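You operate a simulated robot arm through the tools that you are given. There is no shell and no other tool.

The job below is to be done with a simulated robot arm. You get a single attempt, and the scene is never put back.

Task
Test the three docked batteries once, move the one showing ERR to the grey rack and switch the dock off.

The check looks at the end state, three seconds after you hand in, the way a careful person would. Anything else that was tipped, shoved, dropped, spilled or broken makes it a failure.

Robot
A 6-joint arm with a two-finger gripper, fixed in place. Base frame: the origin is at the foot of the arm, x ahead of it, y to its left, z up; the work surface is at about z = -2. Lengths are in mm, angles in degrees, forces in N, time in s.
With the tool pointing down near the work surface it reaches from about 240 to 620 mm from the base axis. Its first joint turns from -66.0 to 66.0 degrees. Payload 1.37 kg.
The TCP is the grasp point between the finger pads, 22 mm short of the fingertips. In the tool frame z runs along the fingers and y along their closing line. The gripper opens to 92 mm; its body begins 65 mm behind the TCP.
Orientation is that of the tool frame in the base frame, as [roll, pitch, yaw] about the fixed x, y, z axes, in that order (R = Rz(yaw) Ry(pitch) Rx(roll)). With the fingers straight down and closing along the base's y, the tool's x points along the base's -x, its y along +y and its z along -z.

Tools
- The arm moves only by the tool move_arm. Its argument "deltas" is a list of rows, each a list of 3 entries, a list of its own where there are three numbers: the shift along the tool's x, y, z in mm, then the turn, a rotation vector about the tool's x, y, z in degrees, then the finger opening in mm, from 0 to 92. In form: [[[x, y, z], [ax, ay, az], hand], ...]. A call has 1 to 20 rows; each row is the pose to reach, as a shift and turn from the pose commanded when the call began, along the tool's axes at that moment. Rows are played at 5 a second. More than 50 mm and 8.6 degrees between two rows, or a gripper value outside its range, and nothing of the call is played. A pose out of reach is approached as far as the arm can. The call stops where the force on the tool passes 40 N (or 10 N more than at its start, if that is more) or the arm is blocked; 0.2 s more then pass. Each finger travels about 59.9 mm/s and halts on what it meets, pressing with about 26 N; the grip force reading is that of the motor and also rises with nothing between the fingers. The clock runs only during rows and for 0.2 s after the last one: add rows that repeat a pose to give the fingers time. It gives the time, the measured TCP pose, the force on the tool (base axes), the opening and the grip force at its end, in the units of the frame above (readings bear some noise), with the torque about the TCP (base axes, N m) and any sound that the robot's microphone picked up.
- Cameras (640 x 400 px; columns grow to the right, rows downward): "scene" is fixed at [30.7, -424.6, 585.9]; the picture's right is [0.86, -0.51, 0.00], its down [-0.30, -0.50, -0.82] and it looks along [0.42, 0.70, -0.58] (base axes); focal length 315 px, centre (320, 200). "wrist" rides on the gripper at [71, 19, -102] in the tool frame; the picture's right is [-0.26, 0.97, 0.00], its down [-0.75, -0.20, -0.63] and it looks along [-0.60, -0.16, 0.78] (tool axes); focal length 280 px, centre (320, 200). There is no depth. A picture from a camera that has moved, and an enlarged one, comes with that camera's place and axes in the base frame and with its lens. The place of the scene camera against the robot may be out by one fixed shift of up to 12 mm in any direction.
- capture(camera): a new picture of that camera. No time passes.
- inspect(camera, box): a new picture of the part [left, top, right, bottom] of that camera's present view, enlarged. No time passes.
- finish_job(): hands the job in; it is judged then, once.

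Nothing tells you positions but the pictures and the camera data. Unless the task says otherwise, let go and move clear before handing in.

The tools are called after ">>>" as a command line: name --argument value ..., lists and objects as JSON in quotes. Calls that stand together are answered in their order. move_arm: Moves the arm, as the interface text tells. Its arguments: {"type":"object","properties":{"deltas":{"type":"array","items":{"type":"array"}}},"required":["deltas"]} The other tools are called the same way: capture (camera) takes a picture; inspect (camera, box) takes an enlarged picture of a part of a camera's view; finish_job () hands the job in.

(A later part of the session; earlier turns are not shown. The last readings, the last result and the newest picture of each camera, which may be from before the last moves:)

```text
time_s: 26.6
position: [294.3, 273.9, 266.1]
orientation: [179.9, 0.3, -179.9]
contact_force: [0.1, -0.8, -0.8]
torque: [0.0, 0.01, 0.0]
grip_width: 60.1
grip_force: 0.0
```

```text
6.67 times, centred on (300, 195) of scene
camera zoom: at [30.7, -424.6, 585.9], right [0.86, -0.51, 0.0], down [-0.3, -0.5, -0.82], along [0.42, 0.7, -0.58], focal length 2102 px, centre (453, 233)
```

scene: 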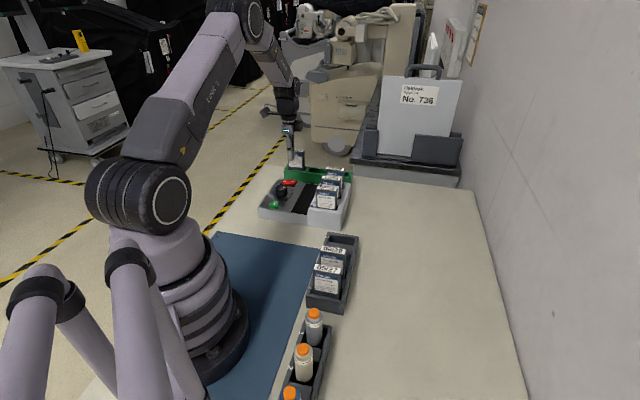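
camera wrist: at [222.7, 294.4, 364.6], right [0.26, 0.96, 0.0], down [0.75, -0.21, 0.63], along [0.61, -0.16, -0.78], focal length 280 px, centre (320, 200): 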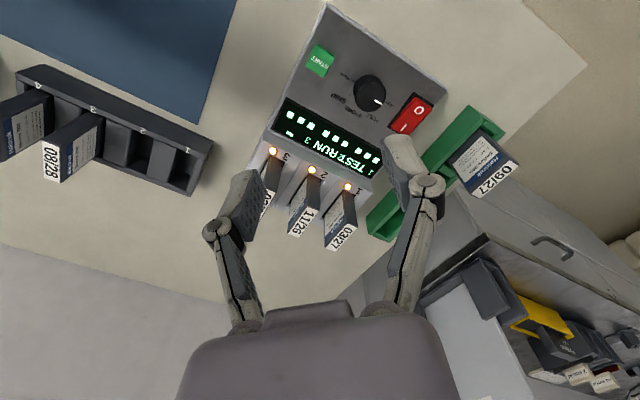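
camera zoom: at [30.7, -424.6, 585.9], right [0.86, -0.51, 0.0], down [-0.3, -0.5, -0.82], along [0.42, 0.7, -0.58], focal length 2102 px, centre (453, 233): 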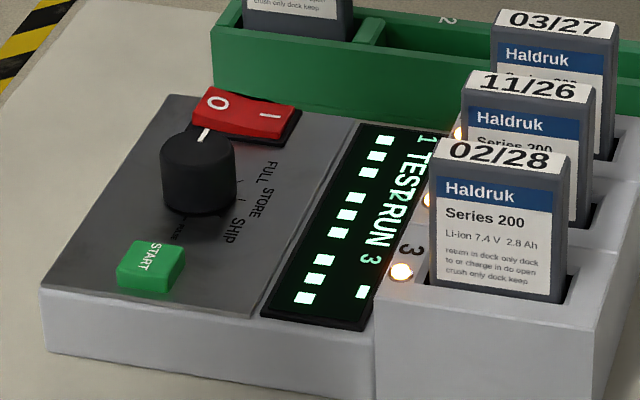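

The test is still running. While it does, I'll move to a survey point to measure the grey rack.

>>> move_arm --deltas '[[[9, -35, -34], [0, 0, 0], 92], [[18, -70, -34], [0, 0, 0], 92], [[27, -105, -34], [0, 0, 0], 92], [[36, -140, -34], [0, 0, 0], 92], [[44, -174, -34], [0, 0, 0], 92], [[44, -174, -34], [0, 0, 0], 92]]'

>>> capture --camera "wrist"

>>> inspect --camera "scene" --box '[265, 165, 335, 225]'

```text
time_s: 28.1
position: [249.0, 103.3, 298.4]
orientation: [179.9, 0.2, 180.0]
contact_force: [1.0, 0.5, 0.6]
torque: [0.03, -0.02, -0.01]
grip_width: 91.9
grip_force: 0.1
```

```text
taken
camera wrist: at [178.1, 121.1, 397.7], right [0.26, 0.96, 0.0], down [0.75, -0.21, 0.63], along [0.61, -0.16, -0.78], focal length 280 px, centre (320, 200)
```

wrist: 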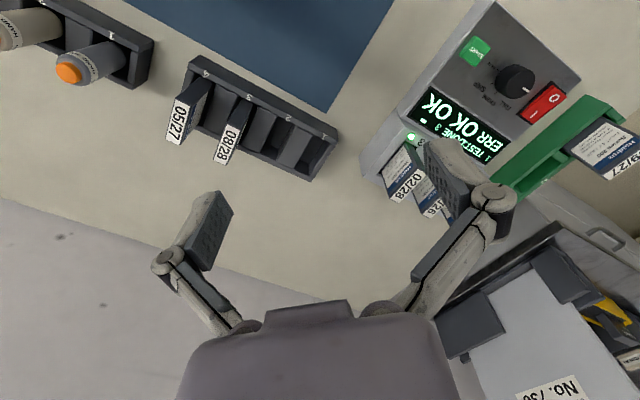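

```text
6.67 times, centred on (300, 195) of scene
camera zoom: at [30.7, -424.6, 585.9], right [0.86, -0.51, 0.0], down [-0.3, -0.5, -0.82], along [0.42, 0.7, -0.58], focal length 2102 px, centre (453, 233)
```

zoom: 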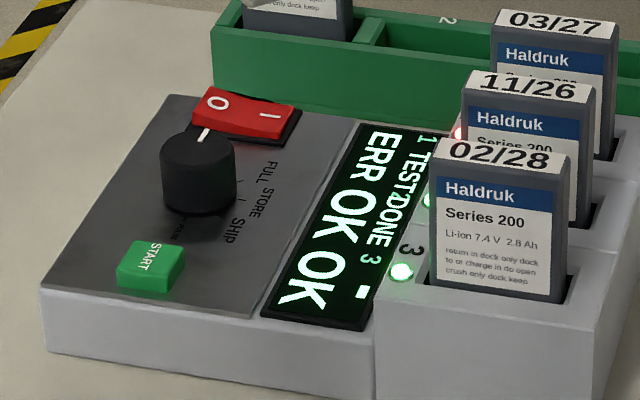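

The test is done: 1 ERR, 2 OK, 3 OK, so battery 1 (03/27) has to move. I'll confirm with zooms and study the rack.

>>> inspect --camera "wrist" --box '[350, 60, 530, 230]'

>>> inspect --camera "wrist" --box '[150, 40, 350, 190]'

>>> inspect --camera "scene" --box '[295, 225, 365, 315]'

```text
2.35 times, centred on (440, 145) of wrist
camera zoom: at [178.1, 121.1, 397.7], right [0.26, 0.96, 0.0], down [0.75, -0.21, 0.63], along [0.61, -0.16, -0.78], focal length 660 px, centre (38, 329)
```

zoom: 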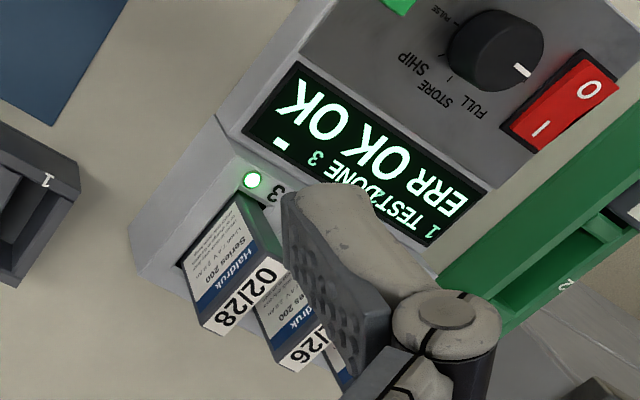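

```text
2.67 times, centred on (250, 115) of wrist
camera zoom: at [178.1, 121.1, 397.7], right [0.26, 0.96, 0.0], down [0.75, -0.21, 0.63], along [0.61, -0.16, -0.78], focal length 748 px, centre (507, 427)
```

zoom: 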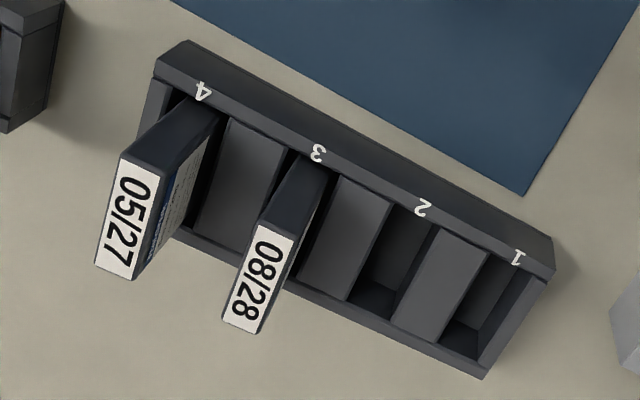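

```text
4.44 times, centred on (330, 270) of scene
camera zoom: at [30.7, -424.6, 585.9], right [0.86, -0.51, 0.0], down [-0.3, -0.5, -0.82], along [0.42, 0.7, -0.58], focal length 1402 px, centre (276, -111)
```

zoom: 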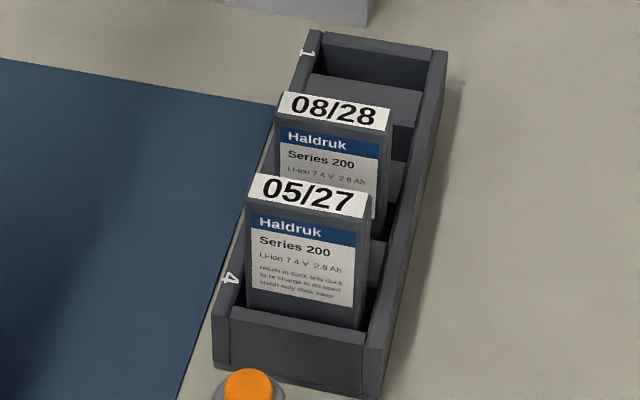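

Battery 1 shows ERR beyond doubt. I make the grey rack's axis 45°, its rim about z 41, slot 1 at about (376, 55) and slot 2 at about (337, 16), with the stored batteries' tops near z 105. The docked battery has the same orientation, so I only need to translate it. I'll hover above battery 1 with the fingers set to close across its width.

>>> move_arm --deltas '[[[-29, 18.4, 12], [0, 0, -5.6], 88], [[-58, 36.8, 24], [0, 0, -11.2], 84], [[-87, 55, 36], [0, 0, -16.9], 80], [[-115.5, 73.5, 48], [0, 0, -22.5], 78], [[-144, 92, 60], [0, 0, -28.1], 78], [[-173, 110, 72], [0, 0, -33.7], 78], [[-202, 128.6, 84], [0, 0, -39.4], 78], [[-231, 147, 98], [0, 0, -45], 78], [[-231, 147, 98], [0, 0, -45], 78]]'

>>> capture --camera "wrist"

>>> inspect --camera "scene" --box '[245, 90, 385, 230]'

```text
time_s: 30.1
position: [480.2, 253.6, 198.6]
orientation: [-179.9, 0.3, -134.9]
contact_force: [-0.4, 0.3, -0.5]
torque: [-0.01, -0.01, 0.03]
grip_width: 77.8
grip_force: 0.0
```

```text
taken
camera wrist: at [415.1, 216.4, 299.0], right [-0.5, 0.87, 0.0], down [0.67, 0.39, 0.63], along [0.54, 0.31, -0.78], focal length 280 px, centre (320, 200)
```

wrist: 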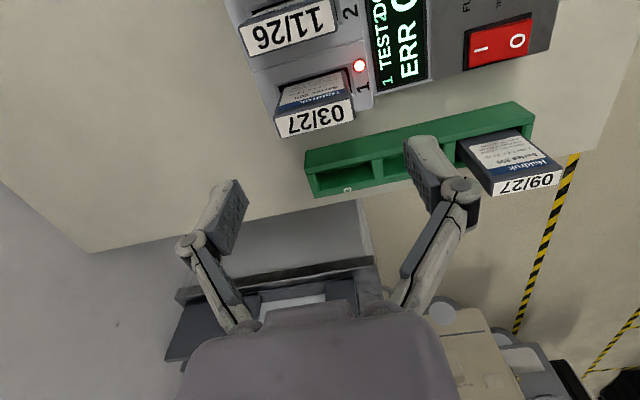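

```text
2.86 times, centred on (315, 160) of scene
camera zoom: at [30.7, -424.6, 585.9], right [0.86, -0.51, 0.0], down [-0.3, -0.5, -0.82], along [0.42, 0.7, -0.58], focal length 901 px, centre (334, 314)
```

zoom: 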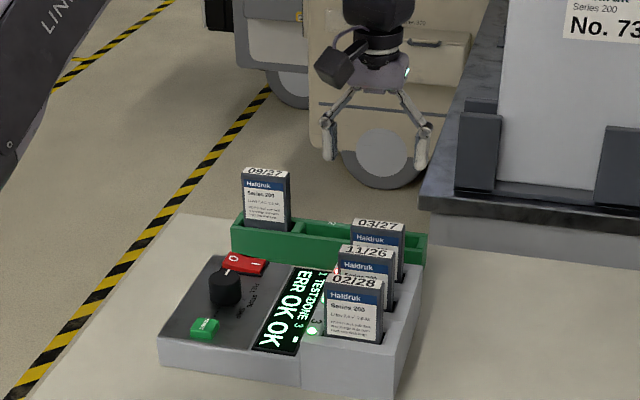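

>>> inspect --camera "wrist" --box '[240, 40, 400, 150]'

```text
3.64 times, centred on (320, 95) of wrist
camera zoom: at [415.1, 216.4, 299.0], right [-0.5, 0.87, 0.0], down [0.67, 0.39, 0.63], along [0.54, 0.31, -0.78], focal length 1020 px, centre (320, 582)
```

zoom: 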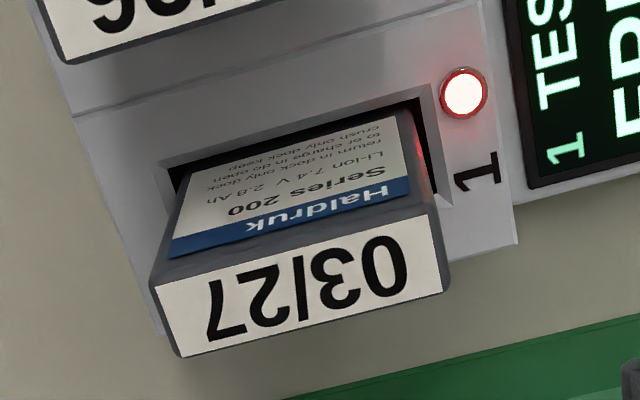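

Battery 1's top centre is at about (483, 252, 115), and it is 53.5 × 15 mm and lies exactly at 45°. I'll correct the lateral offset and descend to just above it for a check.

>>> move_arm --deltas '[[[-2.1, -4, 15], [0, 0, 0], 78], [[-2.1, -4, 30], [0, 0, 0], 78], [[-2.1, -4, 45], [0, 0, 0], 78], [[-2.1, -4, 50], [0, 0, 0], 78], [[-2.1, -4, 50], [0, 0, 0], 78]]'

>>> capture --camera "wrist"

>>> inspect --camera "scene" --box '[285, 110, 375, 220]'

```text
time_s: 31.2
position: [484.7, 250.7, 152.1]
orientation: [-179.8, 0.2, -134.9]
contact_force: [0.3, 0.3, -0.3]
torque: [-0.02, -0.01, 0.01]
grip_width: 78.0
grip_force: 0.1
```

```text
taken
camera wrist: at [420.5, 213.3, 250.9], right [-0.5, 0.87, 0.0], down [0.68, 0.39, 0.63], along [0.55, 0.31, -0.78], focal length 280 px, centre (320, 200)
```

wrist: 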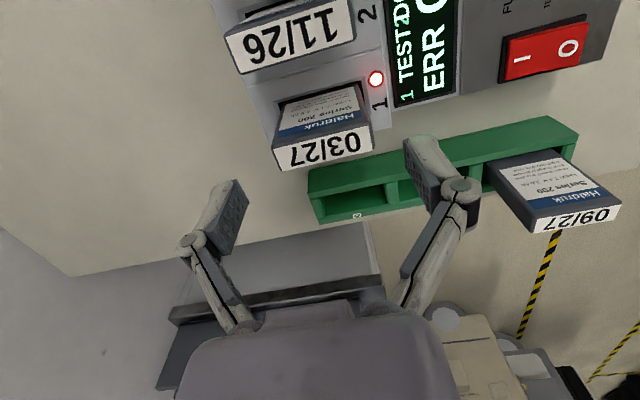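

```text
3.64 times, centred on (330, 165) of scene
camera zoom: at [30.7, -424.6, 585.9], right [0.86, -0.51, 0.0], down [-0.3, -0.5, -0.82], along [0.42, 0.7, -0.58], focal length 1147 px, centre (284, 327)
```

zoom: 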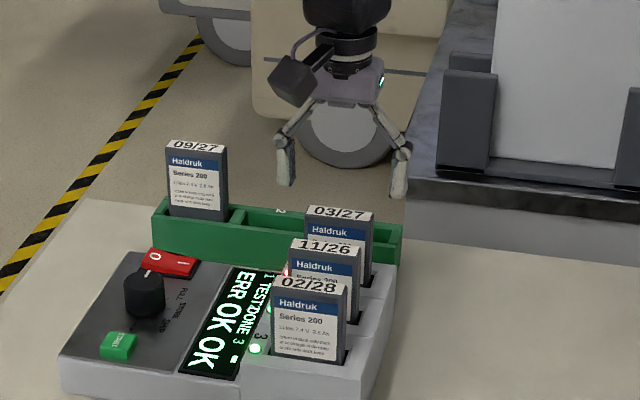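

>>> inspect --camera "wrist" --box '[240, 70, 400, 190]'

```text
3.33 times, centred on (320, 130) of wrist
camera zoom: at [420.5, 213.3, 250.9], right [-0.5, 0.87, 0.0], down [0.68, 0.39, 0.63], along [0.55, 0.31, -0.78], focal length 935 px, centre (320, 433)
```

zoom: 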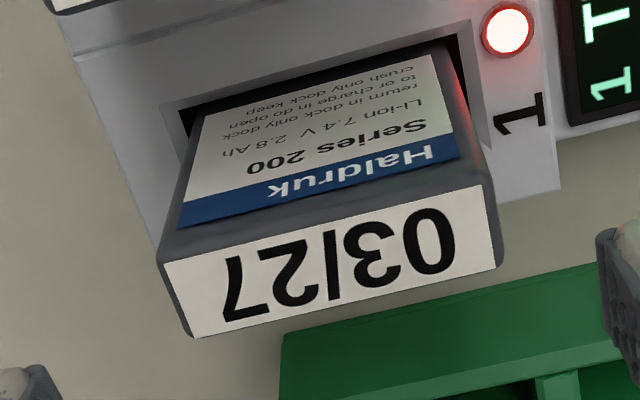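

The label centre is about 2.5 mm to the right of the gripper axis. I'll correct that, descend so the pads straddle the upper part of the battery, and stop before closing.

>>> move_arm --deltas '[[[-0.6, 2.4, 0], [0, 0, 0], 78], [[-0.6, 2.4, 12], [0, 0, 0], 78], [[-0.6, 2.4, 24], [0, 0, 0], 78], [[-0.6, 2.4, 36], [0, 0, 0], 78], [[-0.6, 2.4, 49], [0, 0, 0], 78], [[-0.6, 2.4, 49], [0, 0, 0], 78]]'

>>> capture --camera "wrist"

>>> inspect --camera "scene" --box '[285, 110, 375, 220]'

```text
time_s: 32.6
position: [482.1, 251.4, 101.7]
orientation: [-179.9, 0.2, -135.0]
contact_force: [-0.6, -0.4, 1.2]
torque: [0.04, -0.03, -0.02]
grip_width: 78.0
grip_force: 0.0
```

```text
taken
camera wrist: at [418.5, 215.3, 201.5], right [-0.5, 0.87, 0.0], down [0.68, 0.39, 0.63], along [0.55, 0.31, -0.78], focal length 280 px, centre (320, 200)
```

wrist: 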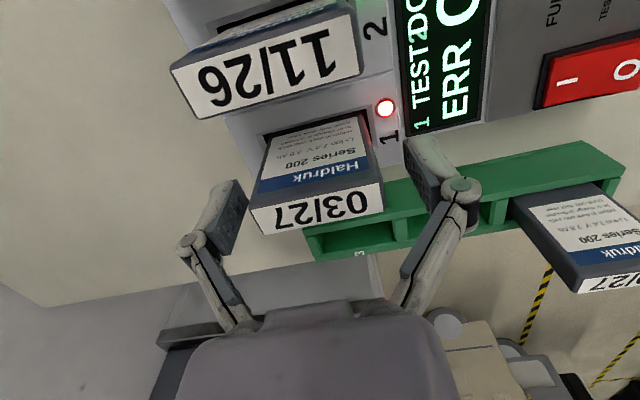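

```text
3.64 times, centred on (330, 165) of scene
camera zoom: at [30.7, -424.6, 585.9], right [0.86, -0.51, 0.0], down [-0.3, -0.5, -0.82], along [0.42, 0.7, -0.58], focal length 1147 px, centre (284, 327)
```

zoom: 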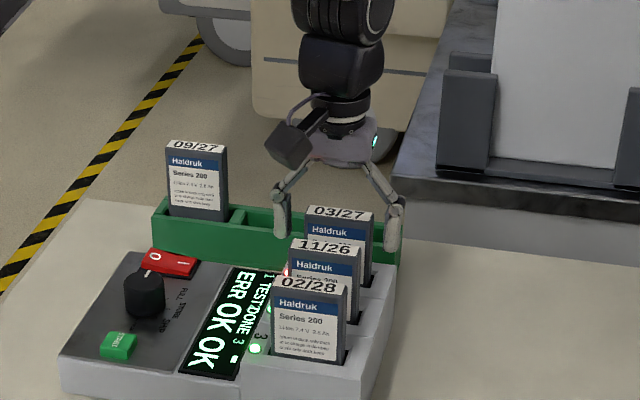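

The battery is centred between the fingers both ways. I'll close the grip.

>>> move_arm --deltas '[[[0, 0, 0], [0, 0, 0], 66], [[0, 0, 0], [0, 0, 0], 56], [[0, 0, 0], [0, 0, 0], 44], [[0, 0, 0], [0, 0, 0], 44], [[0, 0, 0], [0, 0, 0], 44]]'

>>> capture --camera "wrist"

>>> inspect --camera "scene" --box '[285, 110, 375, 220]'

```text
time_s: 33.9
position: [480.9, 251.2, 103.4]
orientation: [-179.9, 0.3, -134.9]
contact_force: [2.1, -3.1, 3.5]
torque: [-0.15, -0.05, 0.02]
grip_width: 55.4
grip_force: 25.8
```

```text
taken
camera wrist: at [418.6, 215.1, 201.8], right [-0.5, 0.87, 0.0], down [0.67, 0.39, 0.63], along [0.55, 0.31, -0.78], focal length 280 px, centre (320, 200)
```

wrist: 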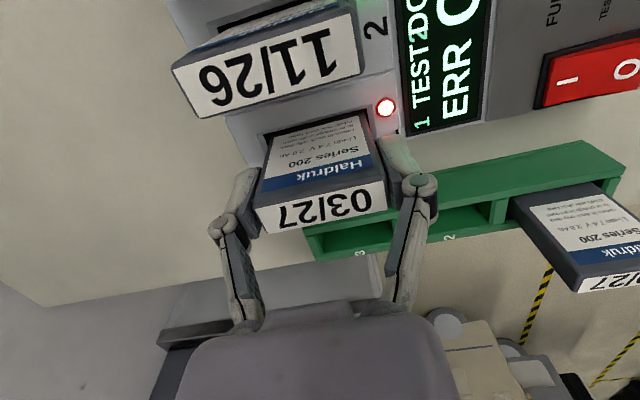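

```text
3.64 times, centred on (330, 165) of scene
camera zoom: at [30.7, -424.6, 585.9], right [0.86, -0.51, 0.0], down [-0.3, -0.5, -0.82], along [0.42, 0.7, -0.58], focal length 1147 px, centre (284, 327)
```

zoom: 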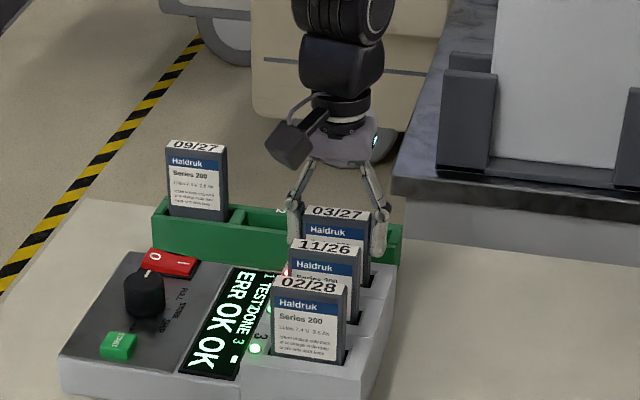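

The battery is gripped at 55.4 mm with little side load. I'll lift it slowly straight out of the dock.

>>> move_arm --deltas '[[[0, 0, -2], [0, 0, 0], 44], [[0, 0, -5], [0, 0, 0], 44], [[0, 0, -9], [0, 0, 0], 44], [[0, 0, -14], [0, 0, 0], 44], [[0, 0, -20], [0, 0, 0], 44], [[0, 0, -28], [0, 0, 0], 44], [[0, 0, -36], [0, 0, 0], 44], [[0, 0, -45], [0, 0, 0], 44], [[0, 0, -55], [0, 0, 0], 44], [[0, 0, -65], [0, 0, 0], 44]]'

>>> capture --camera "wrist"

>>> inspect --camera "scene" --box '[285, 80, 375, 220]'

```text
time_s: 36.0
position: [482.9, 250.7, 166.5]
orientation: [-179.9, 0.2, -135.0]
contact_force: [-0.4, 0.1, -1.9]
torque: [0.0, 0.01, -0.01]
grip_width: 55.6
grip_force: 25.7
```

```text
taken
camera wrist: at [419.7, 214.9, 266.3], right [-0.5, 0.87, 0.0], down [0.68, 0.39, 0.63], along [0.55, 0.31, -0.78], focal length 280 px, centre (320, 200)
```

wrist: 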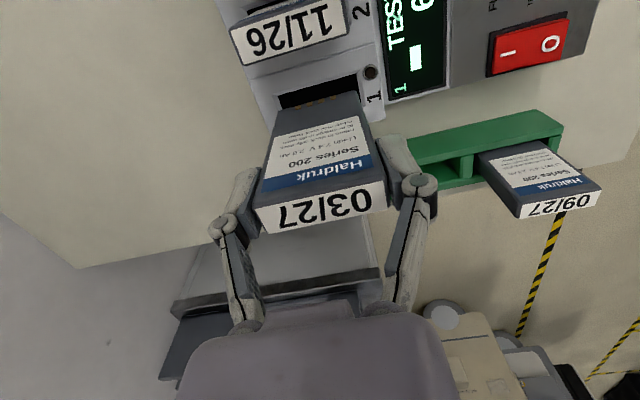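

```text
2.86 times, centred on (330, 150) of scene
camera zoom: at [30.7, -424.6, 585.9], right [0.86, -0.51, 0.0], down [-0.3, -0.5, -0.82], along [0.42, 0.7, -0.58], focal length 901 px, centre (291, 343)
```

zoom: 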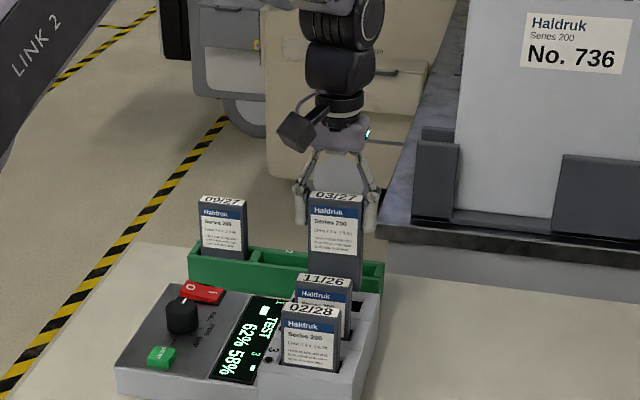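

The battery is clear of the dock. I'll look closer to get its full height and check its hang.

>>> inspect --camera "scene" --box '[305, 125, 365, 190]'

>>> inspect --camera "wrist" --box '[220, 40, 440, 250]'

```text
6.15 times, centred on (335, 158) of scene
camera zoom: at [30.7, -424.6, 585.9], right [0.86, -0.51, 0.0], down [-0.3, -0.5, -0.82], along [0.42, 0.7, -0.58], focal length 1941 px, centre (228, 462)
```

zoom: 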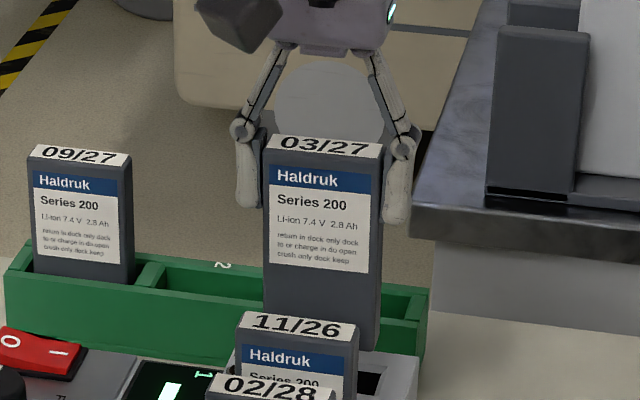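

```text
1.90 times, centred on (330, 145) of wrist
camera zoom: at [419.7, 214.9, 266.3], right [-0.5, 0.87, 0.0], down [0.68, 0.39, 0.63], along [0.55, 0.31, -0.78], focal length 534 px, centre (301, 305)
```

zoom: 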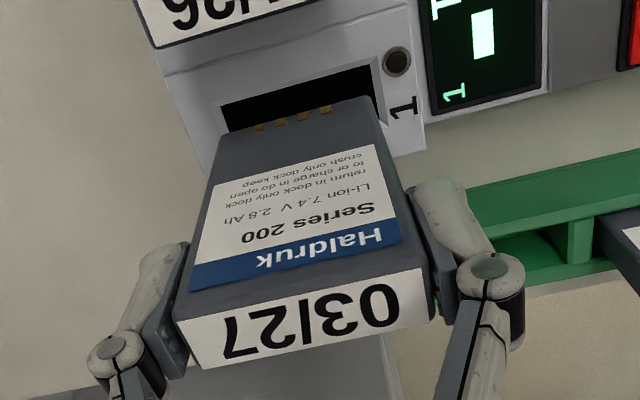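

The battery is about 100 mm tall and hangs straight. I'll lift it above the other batteries, then carry it over grey rack slot 1.

>>> move_arm --deltas '[[[0, 0, -20], [0, 0, 0], 44], [[0, 0, -44], [0, 0, 0], 44], [[0, 0, -66], [0, 0, 0], 44], [[10, -3, -66], [0, 0, 0], 44], [[32, -9.5, -66], [0, 0, 0], 44], [[60, -17.8, -66], [0, 0, 0], 44], [[88, -26.1, -66], [0, 0, 0], 44], [[116, -34.4, -66], [0, 0, 0], 44], [[144, -42.7, -66], [0, 0, 0], 44], [[172, -51, -66], [0, 0, 0], 44], [[198, -58.7, -66], [0, 0, 0], 44], [[214.5, -63.5, -66], [0, 0, 0], 44], [[214.5, -63.5, -66], [0, 0, 0], 44]]'

>>> capture --camera "wrist"

>>> capture --camera "scene"

```text
time_s: 38.9
position: [376.1, 52.8, 234.2]
orientation: [-179.9, 0.3, -135.0]
contact_force: [0.0, 0.8, -2.2]
torque: [0.0, 0.02, -0.06]
grip_width: 55.7
grip_force: 26.3
```

```text
taken
camera wrist: at [311.6, 16.0, 333.1], right [-0.5, 0.87, 0.0], down [0.67, 0.39, 0.63], along [0.55, 0.31, -0.78], focal length 280 px, centre (320, 200)
```

wrist: 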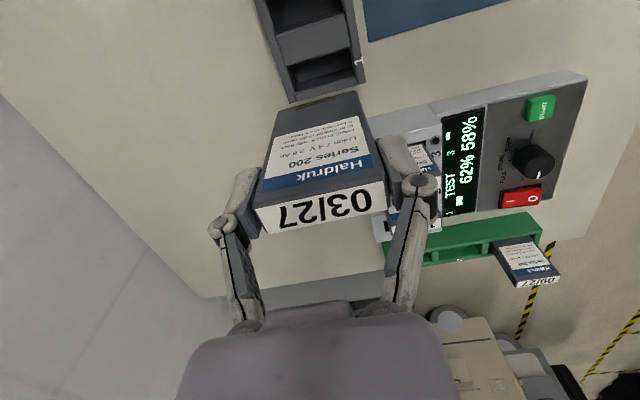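

```text
taken
```

scene: 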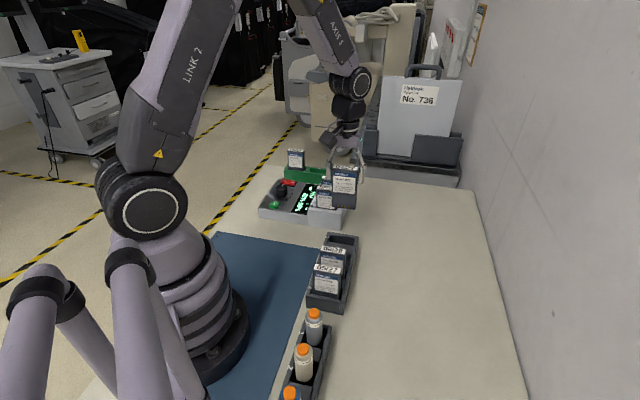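

The rack's slot-1 end is visible beyond the battery. I'll zoom in to measure the slot from here.

>>> inspect --camera "wrist" --box '[230, 0, 400, 120]'

>>> inspect --camera "scene" --box '[290, 130, 380, 320]'

```text
3.33 times, centred on (315, 60) of wrist
camera zoom: at [311.6, 16.0, 333.1], right [-0.5, 0.87, 0.0], down [0.67, 0.39, 0.63], along [0.55, 0.31, -0.78], focal length 935 px, centre (337, 667)
```

zoom: 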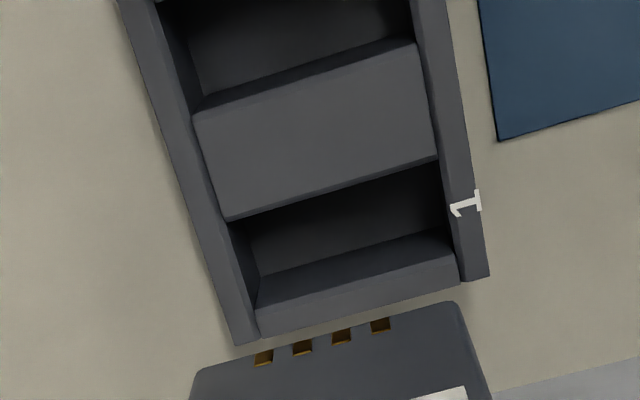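

```text
2.11 times, centred on (335, 225) of scene
camera zoom: at [30.7, -424.6, 585.9], right [0.86, -0.51, 0.0], down [-0.3, -0.5, -0.82], along [0.42, 0.7, -0.58], focal length 664 px, centre (288, 147)
```

zoom: 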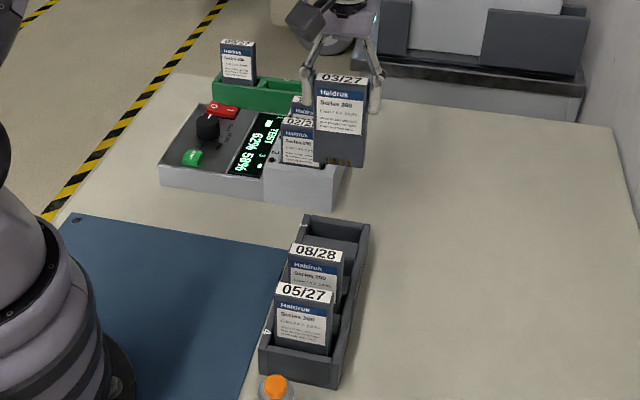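

Slot 1 measures about 26 × 61 mm and is centred near (375.4, 54.8). The battery hangs at about (375.2, 54.1), so I'm already aligned within a millimetre. I'll descend until the bottom is about 20 mm above the rim and re-check.

>>> move_arm --deltas '[[[-0.6, 0.3, 15], [0, 0, 0], 44], [[-0.6, 0.3, 32], [0, 0, 0], 44], [[-0.6, 0.3, 50], [0, 0, 0], 44], [[-0.6, 0.3, 66], [0, 0, 0], 44], [[-0.6, 0.3, 78], [0, 0, 0], 44], [[-0.6, 0.3, 83], [0, 0, 0], 44], [[-0.6, 0.3, 83], [0, 0, 0], 44]]'

>>> capture --camera "wrist"

>>> inspect --camera "wrist" --box '[220, 0, 440, 180]'

>>> inspect --camera "scene" --box '[290, 170, 380, 310]'

```text
time_s: 40.5
position: [376.6, 53.5, 150.5]
orientation: [-180.0, 0.2, -135.1]
contact_force: [0.6, 0.0, -1.3]
torque: [0.01, -0.03, 0.03]
grip_width: 55.7
grip_force: 26.0
```

```text
taken
camera wrist: at [312.6, 17.9, 249.3], right [-0.5, 0.87, 0.0], down [0.68, 0.39, 0.63], along [0.55, 0.31, -0.78], focal length 280 px, centre (320, 200)
```

wrist: 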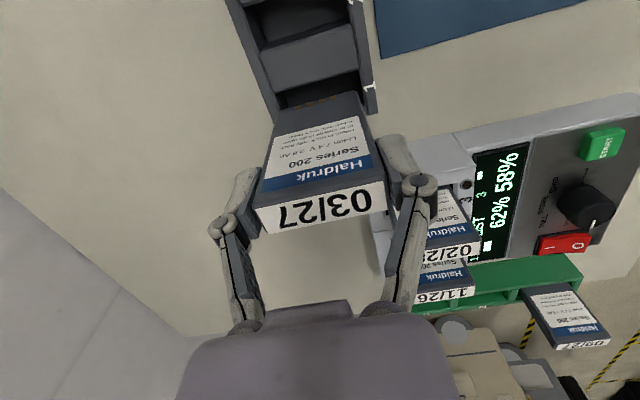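

```text
2.22 times, centred on (330, 90) of wrist
camera zoom: at [312.6, 17.9, 249.3], right [-0.5, 0.87, 0.0], down [0.68, 0.39, 0.63], along [0.55, 0.31, -0.78], focal length 623 px, centre (298, 444)
```

zoom: 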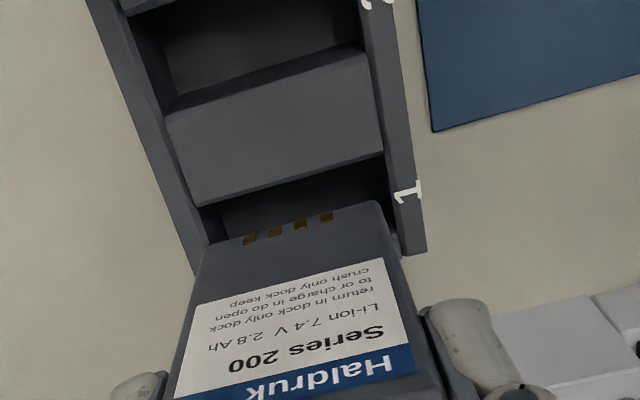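

```text
2.86 times, centred on (335, 240) of scene
camera zoom: at [30.7, -424.6, 585.9], right [0.86, -0.51, 0.0], down [-0.3, -0.5, -0.82], along [0.42, 0.7, -0.58], focal length 901 px, centre (277, 86)
```

zoom: 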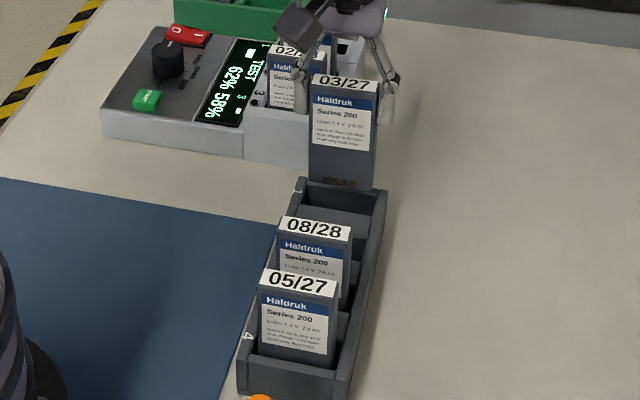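

The bottom is about 20 mm above the rim. It sits roughly 1.4 mm off across the slot and 1.2 mm along it, both within clearance. I'll trim that and lower until the bottom just enters.

>>> move_arm --deltas '[[[1.2, 1.4, 0], [0, 0, 0], 44], [[1.2, 1.4, 5], [0, 0, 0], 44], [[1.2, 1.4, 10], [0, 0, 0], 44], [[1.2, 1.4, 15], [0, 0, 0], 44], [[1.2, 1.4, 19], [0, 0, 0], 44], [[1.2, 1.4, 19], [0, 0, 0], 44]]'

>>> inspect --camera "wrist" --box '[220, 0, 440, 180]'

>>> inspect --camera "scene" --box '[300, 170, 370, 270]'

```text
time_s: 41.9
position: [375.1, 55.0, 130.2]
orientation: [-179.9, 0.2, -135.0]
contact_force: [-0.2, 0.5, -1.9]
torque: [-0.03, -0.01, -0.02]
grip_width: 55.7
grip_force: 26.3
```

```text
2.22 times, centred on (330, 90) of wrist
camera zoom: at [310.3, 18.3, 230.4], right [-0.5, 0.87, 0.0], down [0.68, 0.39, 0.63], along [0.55, 0.31, -0.78], focal length 623 px, centre (298, 444)
```

zoom: 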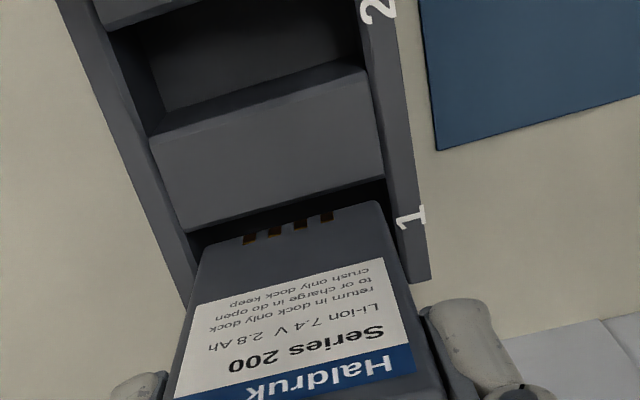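

```text
4.00 times, centred on (335, 220) of scene
camera zoom: at [30.7, -424.6, 585.9], right [0.86, -0.51, 0.0], down [-0.3, -0.5, -0.82], along [0.42, 0.7, -0.58], focal length 1262 px, centre (260, 120)
```

zoom: 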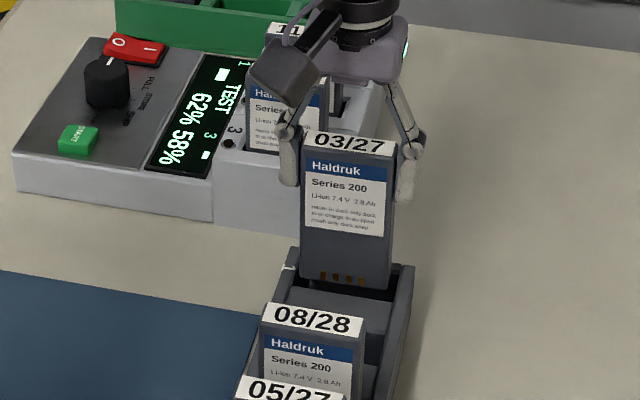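

The battery is centred in the slot with about 5 mm clearance along it and 3 mm across. I'll lower it gently to near the floor.

>>> move_arm --deltas '[[[0, 0, 4], [0, 0, 0], 44], [[0, 0, 8], [0, 0, 0], 44], [[0, 0, 12], [0, 0, 0], 44], [[0, 0, 16], [0, 0, 0], 44], [[0, 0, 20], [0, 0, 0], 44], [[0, 0, 24], [0, 0, 0], 44], [[0, 0, 28], [0, 0, 0], 44], [[0, 0, 31], [0, 0, 0], 44], [[0, 0, 33], [0, 0, 0], 44], [[0, 0, 33], [0, 0, 0], 44]]'

>>> inspect --camera "wrist" --box '[220, 0, 440, 250]'

>>> inspect --camera "scene" --box '[300, 180, 370, 280]'

```text
time_s: 44.0
position: [373.8, 56.4, 97.4]
orientation: [-179.8, 0.4, -135.0]
contact_force: [0.4, -0.2, -2.0]
torque: [0.02, 0.02, 0.02]
grip_width: 55.8
grip_force: 25.9
```

```text
1.60 times, centred on (330, 125) of wrist
camera zoom: at [310.5, 20.1, 197.1], right [-0.5, 0.87, 0.0], down [0.68, 0.39, 0.63], along [0.55, 0.31, -0.78], focal length 449 px, centre (304, 320)
```

zoom: 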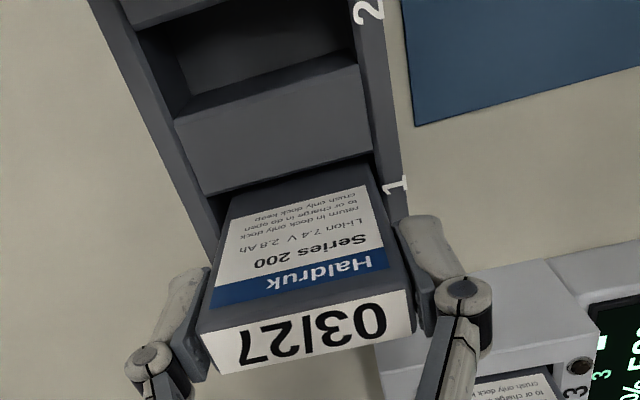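

```text
4.00 times, centred on (335, 230) of scene
camera zoom: at [30.7, -424.6, 585.9], right [0.86, -0.51, 0.0], down [-0.3, -0.5, -0.82], along [0.42, 0.7, -0.58], focal length 1262 px, centre (260, 80)
```

zoom: 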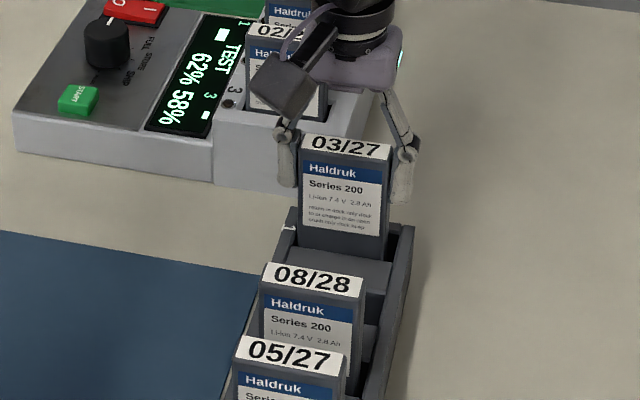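

It's sliding in without contact. I'll lower in 1 mm steps to find the floor.

>>> move_arm --deltas '[[[0, 0, 1], [0, 0, 0], 44], [[0, 0, 2], [0, 0, 0], 44], [[0, 0, 3], [0, 0, 0], 44], [[0, 0, 4], [0, 0, 0], 44]]'

```text
time_s: 45.0
position: [375.1, 56.0, 93.7]
orientation: [-179.9, 0.1, -135.0]
contact_force: [-0.6, 1.0, -2.2]
torque: [-0.04, 0.03, -0.02]
grip_width: 55.7
grip_force: 26.0
```

>>> move_arm --deltas '[[[0, 0, 1], [0, 0, 0], 44], [[0, 0, 2], [0, 0, 0], 44], [[0, 0, 3], [0, 0, 0], 44]]'

```text
time_s: 45.9
position: [376.8, 55.9, 91.6]
orientation: [-179.7, 0.3, -135.1]
contact_force: [3.7, -6.5, 20.8]
torque: [-0.16, -0.09, -0.02]
grip_width: 55.9
grip_force: 25.6
```

The battery has reached the slot floor, with a 21 N upward reaction. I'll check its seating against the neighbouring batteries before letting go.

>>> inspect --camera "scene" --box '[300, 190, 370, 310]'

>>> capture --camera "wrist"

```text
3.33 times, centred on (335, 250) of scene
camera zoom: at [30.6, -424.6, 585.9], right [0.86, -0.51, 0.0], down [-0.3, -0.5, -0.82], along [0.42, 0.7, -0.58], focal length 1051 px, centre (270, 33)
```

zoom: 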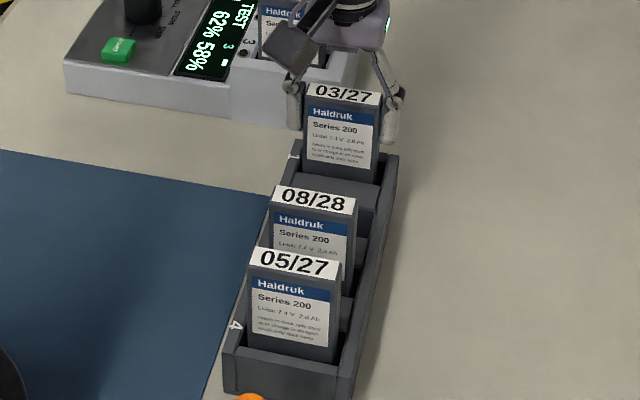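

```text
taken
camera wrist: at [311.2, 19.1, 190.1], right [-0.5, 0.87, 0.0], down [0.67, 0.39, 0.63], along [0.55, 0.31, -0.78], focal length 280 px, centre (320, 200)
```

wrist: 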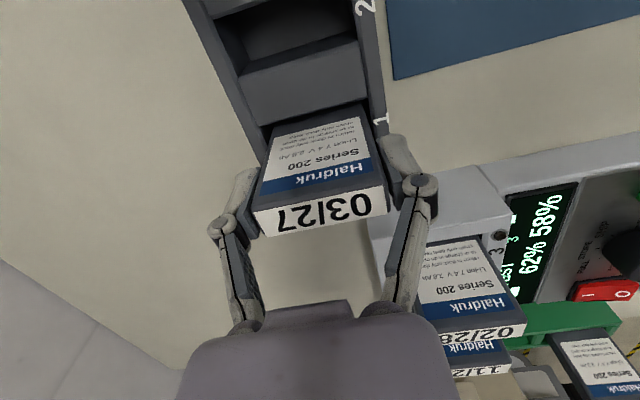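

The battery sits at the same height as the others. I'll open the fingers gently and check it stays upright before lifting.

>>> move_arm --deltas '[[[0, 0, -0.4], [0, 0, 0], 56], [[0, 0, -0.4], [0, 0, 0], 60], [[0, 0, -0.4], [0, 0, 0], 66], [[0, 0, -0.4], [0, 0, 0], 72], [[0, 0, -0.4], [0, 0, 0], 72]]'

>>> capture --camera "wrist"

>>> inspect --camera "scene" --box '[300, 190, 370, 310]'

```text
time_s: 47.0
position: [375.1, 55.3, 91.5]
orientation: [-179.9, 0.2, -135.0]
contact_force: [1.1, -0.4, -0.7]
torque: [0.01, 0.03, 0.0]
grip_width: 72.1
grip_force: 0.1
```

```text
taken
camera wrist: at [311.1, 19.1, 190.3], right [-0.5, 0.87, 0.0], down [0.68, 0.39, 0.63], along [0.55, 0.31, -0.78], focal length 280 px, centre (320, 200)
```

wrist: 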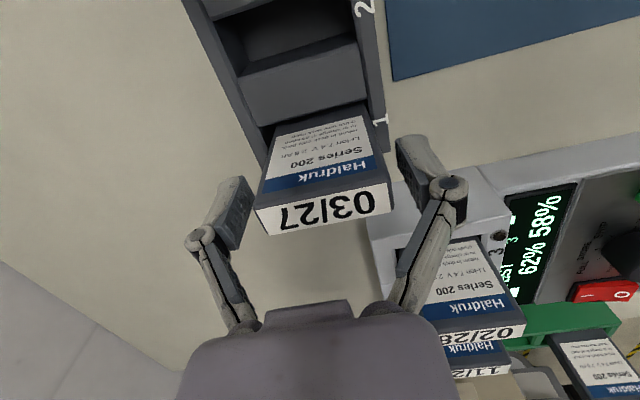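

```text
3.33 times, centred on (335, 250) of scene
camera zoom: at [30.7, -424.6, 585.9], right [0.86, -0.51, 0.0], down [-0.3, -0.5, -0.82], along [0.42, 0.7, -0.58], focal length 1051 px, centre (270, 33)
```

zoom: 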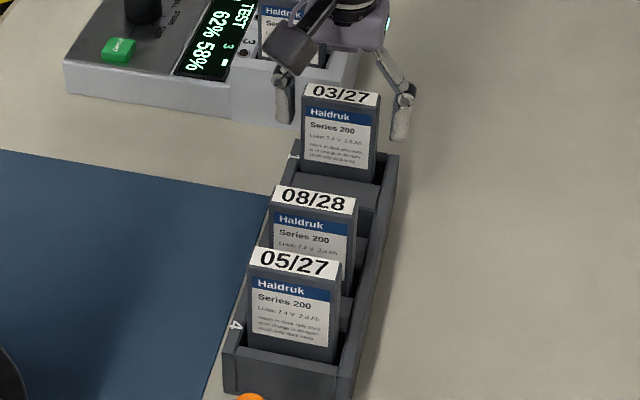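

It stands upright in slot 1, released. I'll lift straight up clear of it.

>>> move_arm --deltas '[[[0, 0, -8], [0, 0, 0], 72], [[0, 0, -25], [0, 0, 0], 72], [[0, 0, -50], [0, 0, 0], 72], [[0, 0, -80], [0, 0, 0], 72], [[0, 0, -115], [0, 0, 0], 72], [[0, 0, -150], [0, 0, 0], 72], [[0, 0, -150], [0, 0, 0], 72]]'

>>> inspect --camera "wrist" --box '[200, 0, 440, 180]'

>>> inspect --camera "scene" --box '[300, 190, 370, 310]'

```text
time_s: 48.6
position: [373.5, 52.5, 240.0]
orientation: [179.9, 0.1, -135.0]
contact_force: [0.0, 0.4, 0.6]
torque: [0.0, 0.02, 0.02]
grip_width: 72.2
grip_force: 0.0
```

```text
2.22 times, centred on (320, 90) of wrist
camera zoom: at [309.9, 16.6, 340.0], right [-0.5, 0.87, 0.0], down [0.68, 0.39, 0.63], along [0.55, 0.31, -0.78], focal length 623 px, centre (320, 444)
```

zoom: 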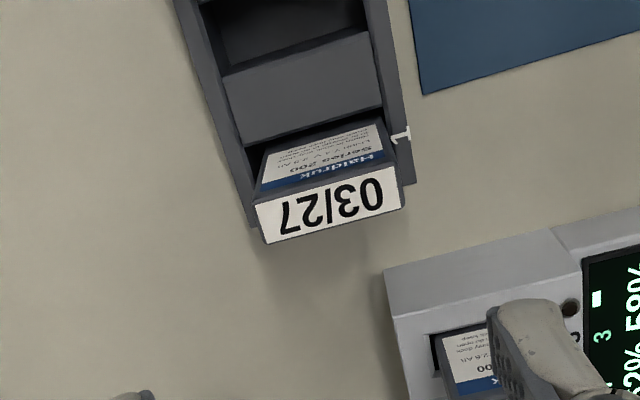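

```text
3.33 times, centred on (335, 250) of scene
camera zoom: at [30.7, -424.6, 585.9], right [0.86, -0.51, 0.0], down [-0.3, -0.5, -0.82], along [0.42, 0.7, -0.58], focal length 1051 px, centre (270, 33)
```

zoom: 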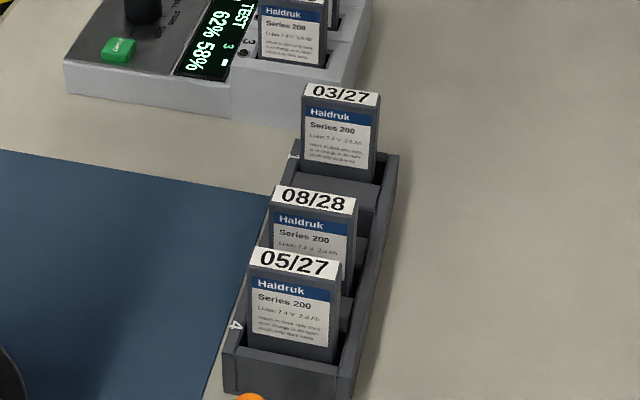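

The battery is settled in slot 1 and nothing else has moved. I'll close the fingers, turn the tool and go above the raised O end of the rocker.

>>> move_arm --deltas '[[[-18.8, 18.9, 0], [0, 0, 7.5], 60], [[-37.6, 37.8, 0], [0, 0, 15], 45], [[-56.4, 56.8, 0], [0, 0, 22.5], 30], [[-75.2, 75.7, 0], [0, 0, 30], 15], [[-94, 94.6, 0], [0, 0, 37.5], 0], [[-112.8, 113.5, 0], [0, 0, 45], 0], [[-131.6, 132.4, 0], [0, 0, 52.5], 0], [[-150.4, 151.3, 0], [0, 0, 60], 0], [[-169.2, 170.3, 20], [0, 0, 67.5], 0], [[-188, 189.2, 45], [0, 0, 75], 0], [[-206.8, 208.1, 70], [0, 0, 82.5], 0], [[-225.6, 227, 92], [0, 0, 90], 0], [[-225.6, 227, 92], [0, 0, 90], 0]]'

>>> capture --camera "wrist"

>>> inspect --camera "wrist" --box '[230, 30, 410, 190]'

>>> inspect --camera "scene" --box '[245, 110, 345, 230]'

```text
time_s: 51.5
position: [372.7, 374.9, 148.6]
orientation: [179.7, 0.1, 134.8]
contact_force: [-0.5, 0.2, -1.2]
torque: [-0.03, 0.01, -0.01]
grip_width: 0.0
grip_force: 25.8
```

```text
taken
camera wrist: at [336.8, 438.2, 249.1], right [0.87, 0.49, 0.0], down [0.38, -0.68, 0.62], along [0.31, -0.54, -0.78], focal length 280 px, centre (320, 200)
```

wrist: 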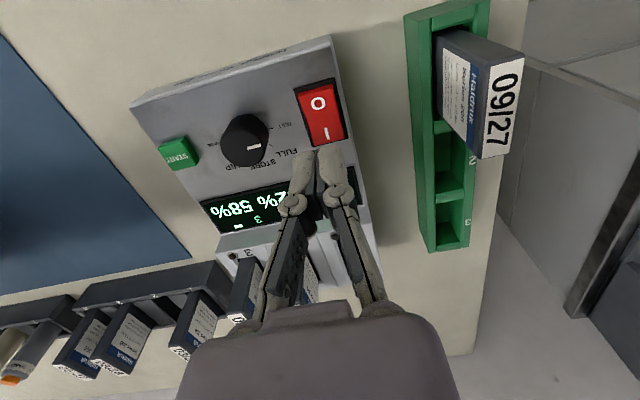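

```text
2.50 times, centred on (320, 110) of wrist
camera zoom: at [336.8, 438.2, 249.1], right [0.87, 0.49, 0.0], down [0.38, -0.68, 0.62], along [0.31, -0.54, -0.78], focal length 701 px, centre (320, 425)
```

zoom: 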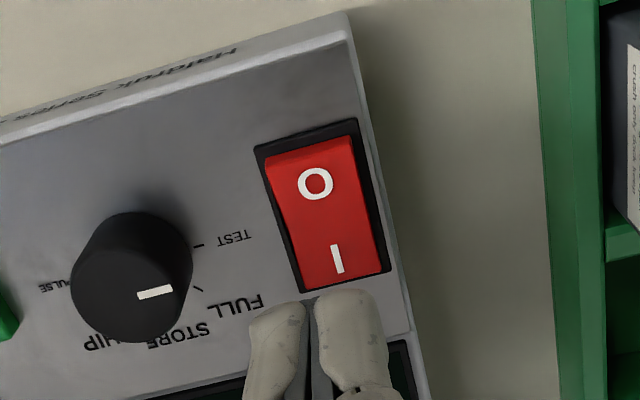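

```text
3.33 times, centred on (295, 170) of scene
camera zoom: at [30.7, -424.6, 585.9], right [0.86, -0.51, 0.0], down [-0.3, -0.5, -0.82], along [0.42, 0.7, -0.58], focal length 1051 px, centre (403, 300)
```

zoom: 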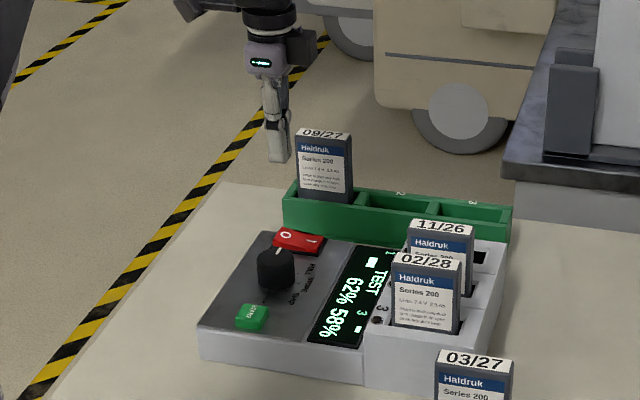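

The O end is at about (372, 374), raised. I'll trim the position and drop to a low hover to verify before pressing.

>>> move_arm --deltas '[[[2.8, -2, 20], [0, 0, 0], 0], [[2.8, -2, 40], [0, 0, 0], 0], [[2.8, -2, 58], [0, 0, 0], 0], [[2.8, -2, 67], [0, 0, 0], 0], [[2.8, -2, 67], [0, 0, 0], 0]]'

>>> inspect --camera "wrist" --box '[200, 60, 440, 230]'

>>> inspect --camera "scene" --box '[255, 140, 335, 230]'

```text
time_s: 52.6
position: [371.5, 375.9, 84.2]
orientation: [179.7, 0.1, 135.0]
contact_force: [-0.2, -0.6, 0.6]
torque: [0.02, -0.02, -0.01]
grip_width: 0.0
grip_force: 26.7
```

```text
2.35 times, centred on (320, 145) of wrist
camera zoom: at [334.4, 439.3, 184.0], right [0.87, 0.5, 0.0], down [0.39, -0.68, 0.62], along [0.31, -0.54, -0.78], focal length 660 px, centre (320, 329)
```

zoom: 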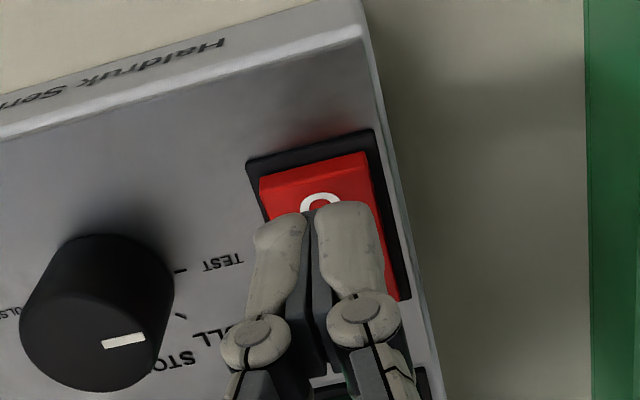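

```text
4.44 times, centred on (295, 185) of scene
camera zoom: at [30.7, -424.6, 585.9], right [0.86, -0.51, 0.0], down [-0.3, -0.5, -0.82], along [0.42, 0.7, -0.58], focal length 1402 px, centre (431, 267)
```

zoom: 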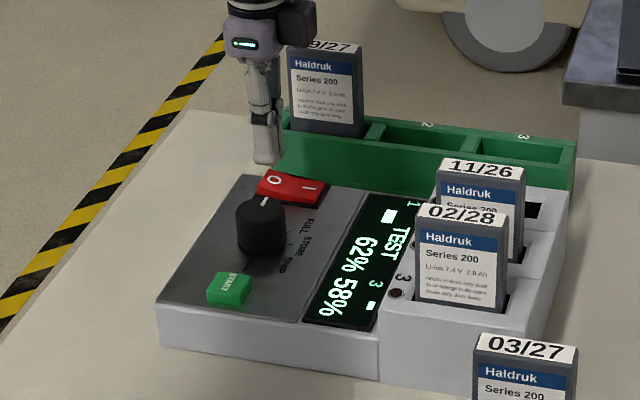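

The tips are squarely over the O end, about 13 mm above. I'll press down in 1 mm steps.

>>> move_arm --deltas '[[[0, 0, 5], [0, 0, 0], 0], [[0, 0, 9], [0, 0, 0], 0], [[0, 0, 11], [0, 0, 0], 0], [[0, 0, 12], [0, 0, 0], 0], [[0, 0, 13], [0, 0, 0], 0], [[0, 0, 14], [0, 0, 0], 0], [[0, 0, 15], [0, 0, 0], 0], [[0, 0, 16], [0, 0, 0], 0], [[0, 0, 17], [0, 0, 0], 0], [[0, 0, 18], [0, 0, 0], 0]]'

>>> inspect --camera "wrist" --box '[200, 60, 440, 230]'

>>> inspect --camera "scene" --box '[255, 140, 335, 230]'

```text
time_s: 54.9
position: [370.5, 376.8, 66.0]
orientation: [179.7, 0.0, 135.1]
contact_force: [-7.5, -3.8, 16.8]
torque: [-0.18, 0.1, -0.03]
grip_width: 5.9
grip_force: 28.1
```

```text
2.35 times, centred on (320, 145) of wrist
camera zoom: at [334.3, 440.3, 165.3], right [0.87, 0.5, 0.0], down [0.39, -0.68, 0.62], along [0.31, -0.54, -0.78], focal length 660 px, centre (320, 329)
```

zoom: 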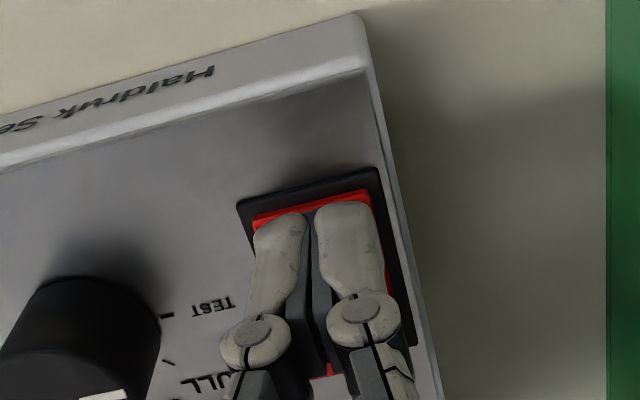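

```text
4.44 times, centred on (295, 185) of scene
camera zoom: at [30.7, -424.7, 585.9], right [0.86, -0.51, 0.0], down [-0.3, -0.5, -0.82], along [0.42, 0.7, -0.58], focal length 1402 px, centre (431, 267)
```

zoom: 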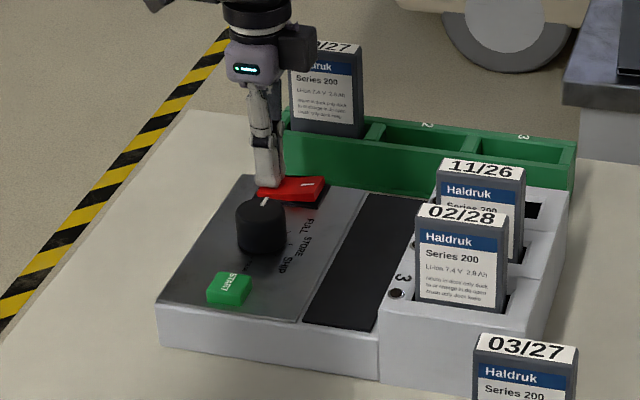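

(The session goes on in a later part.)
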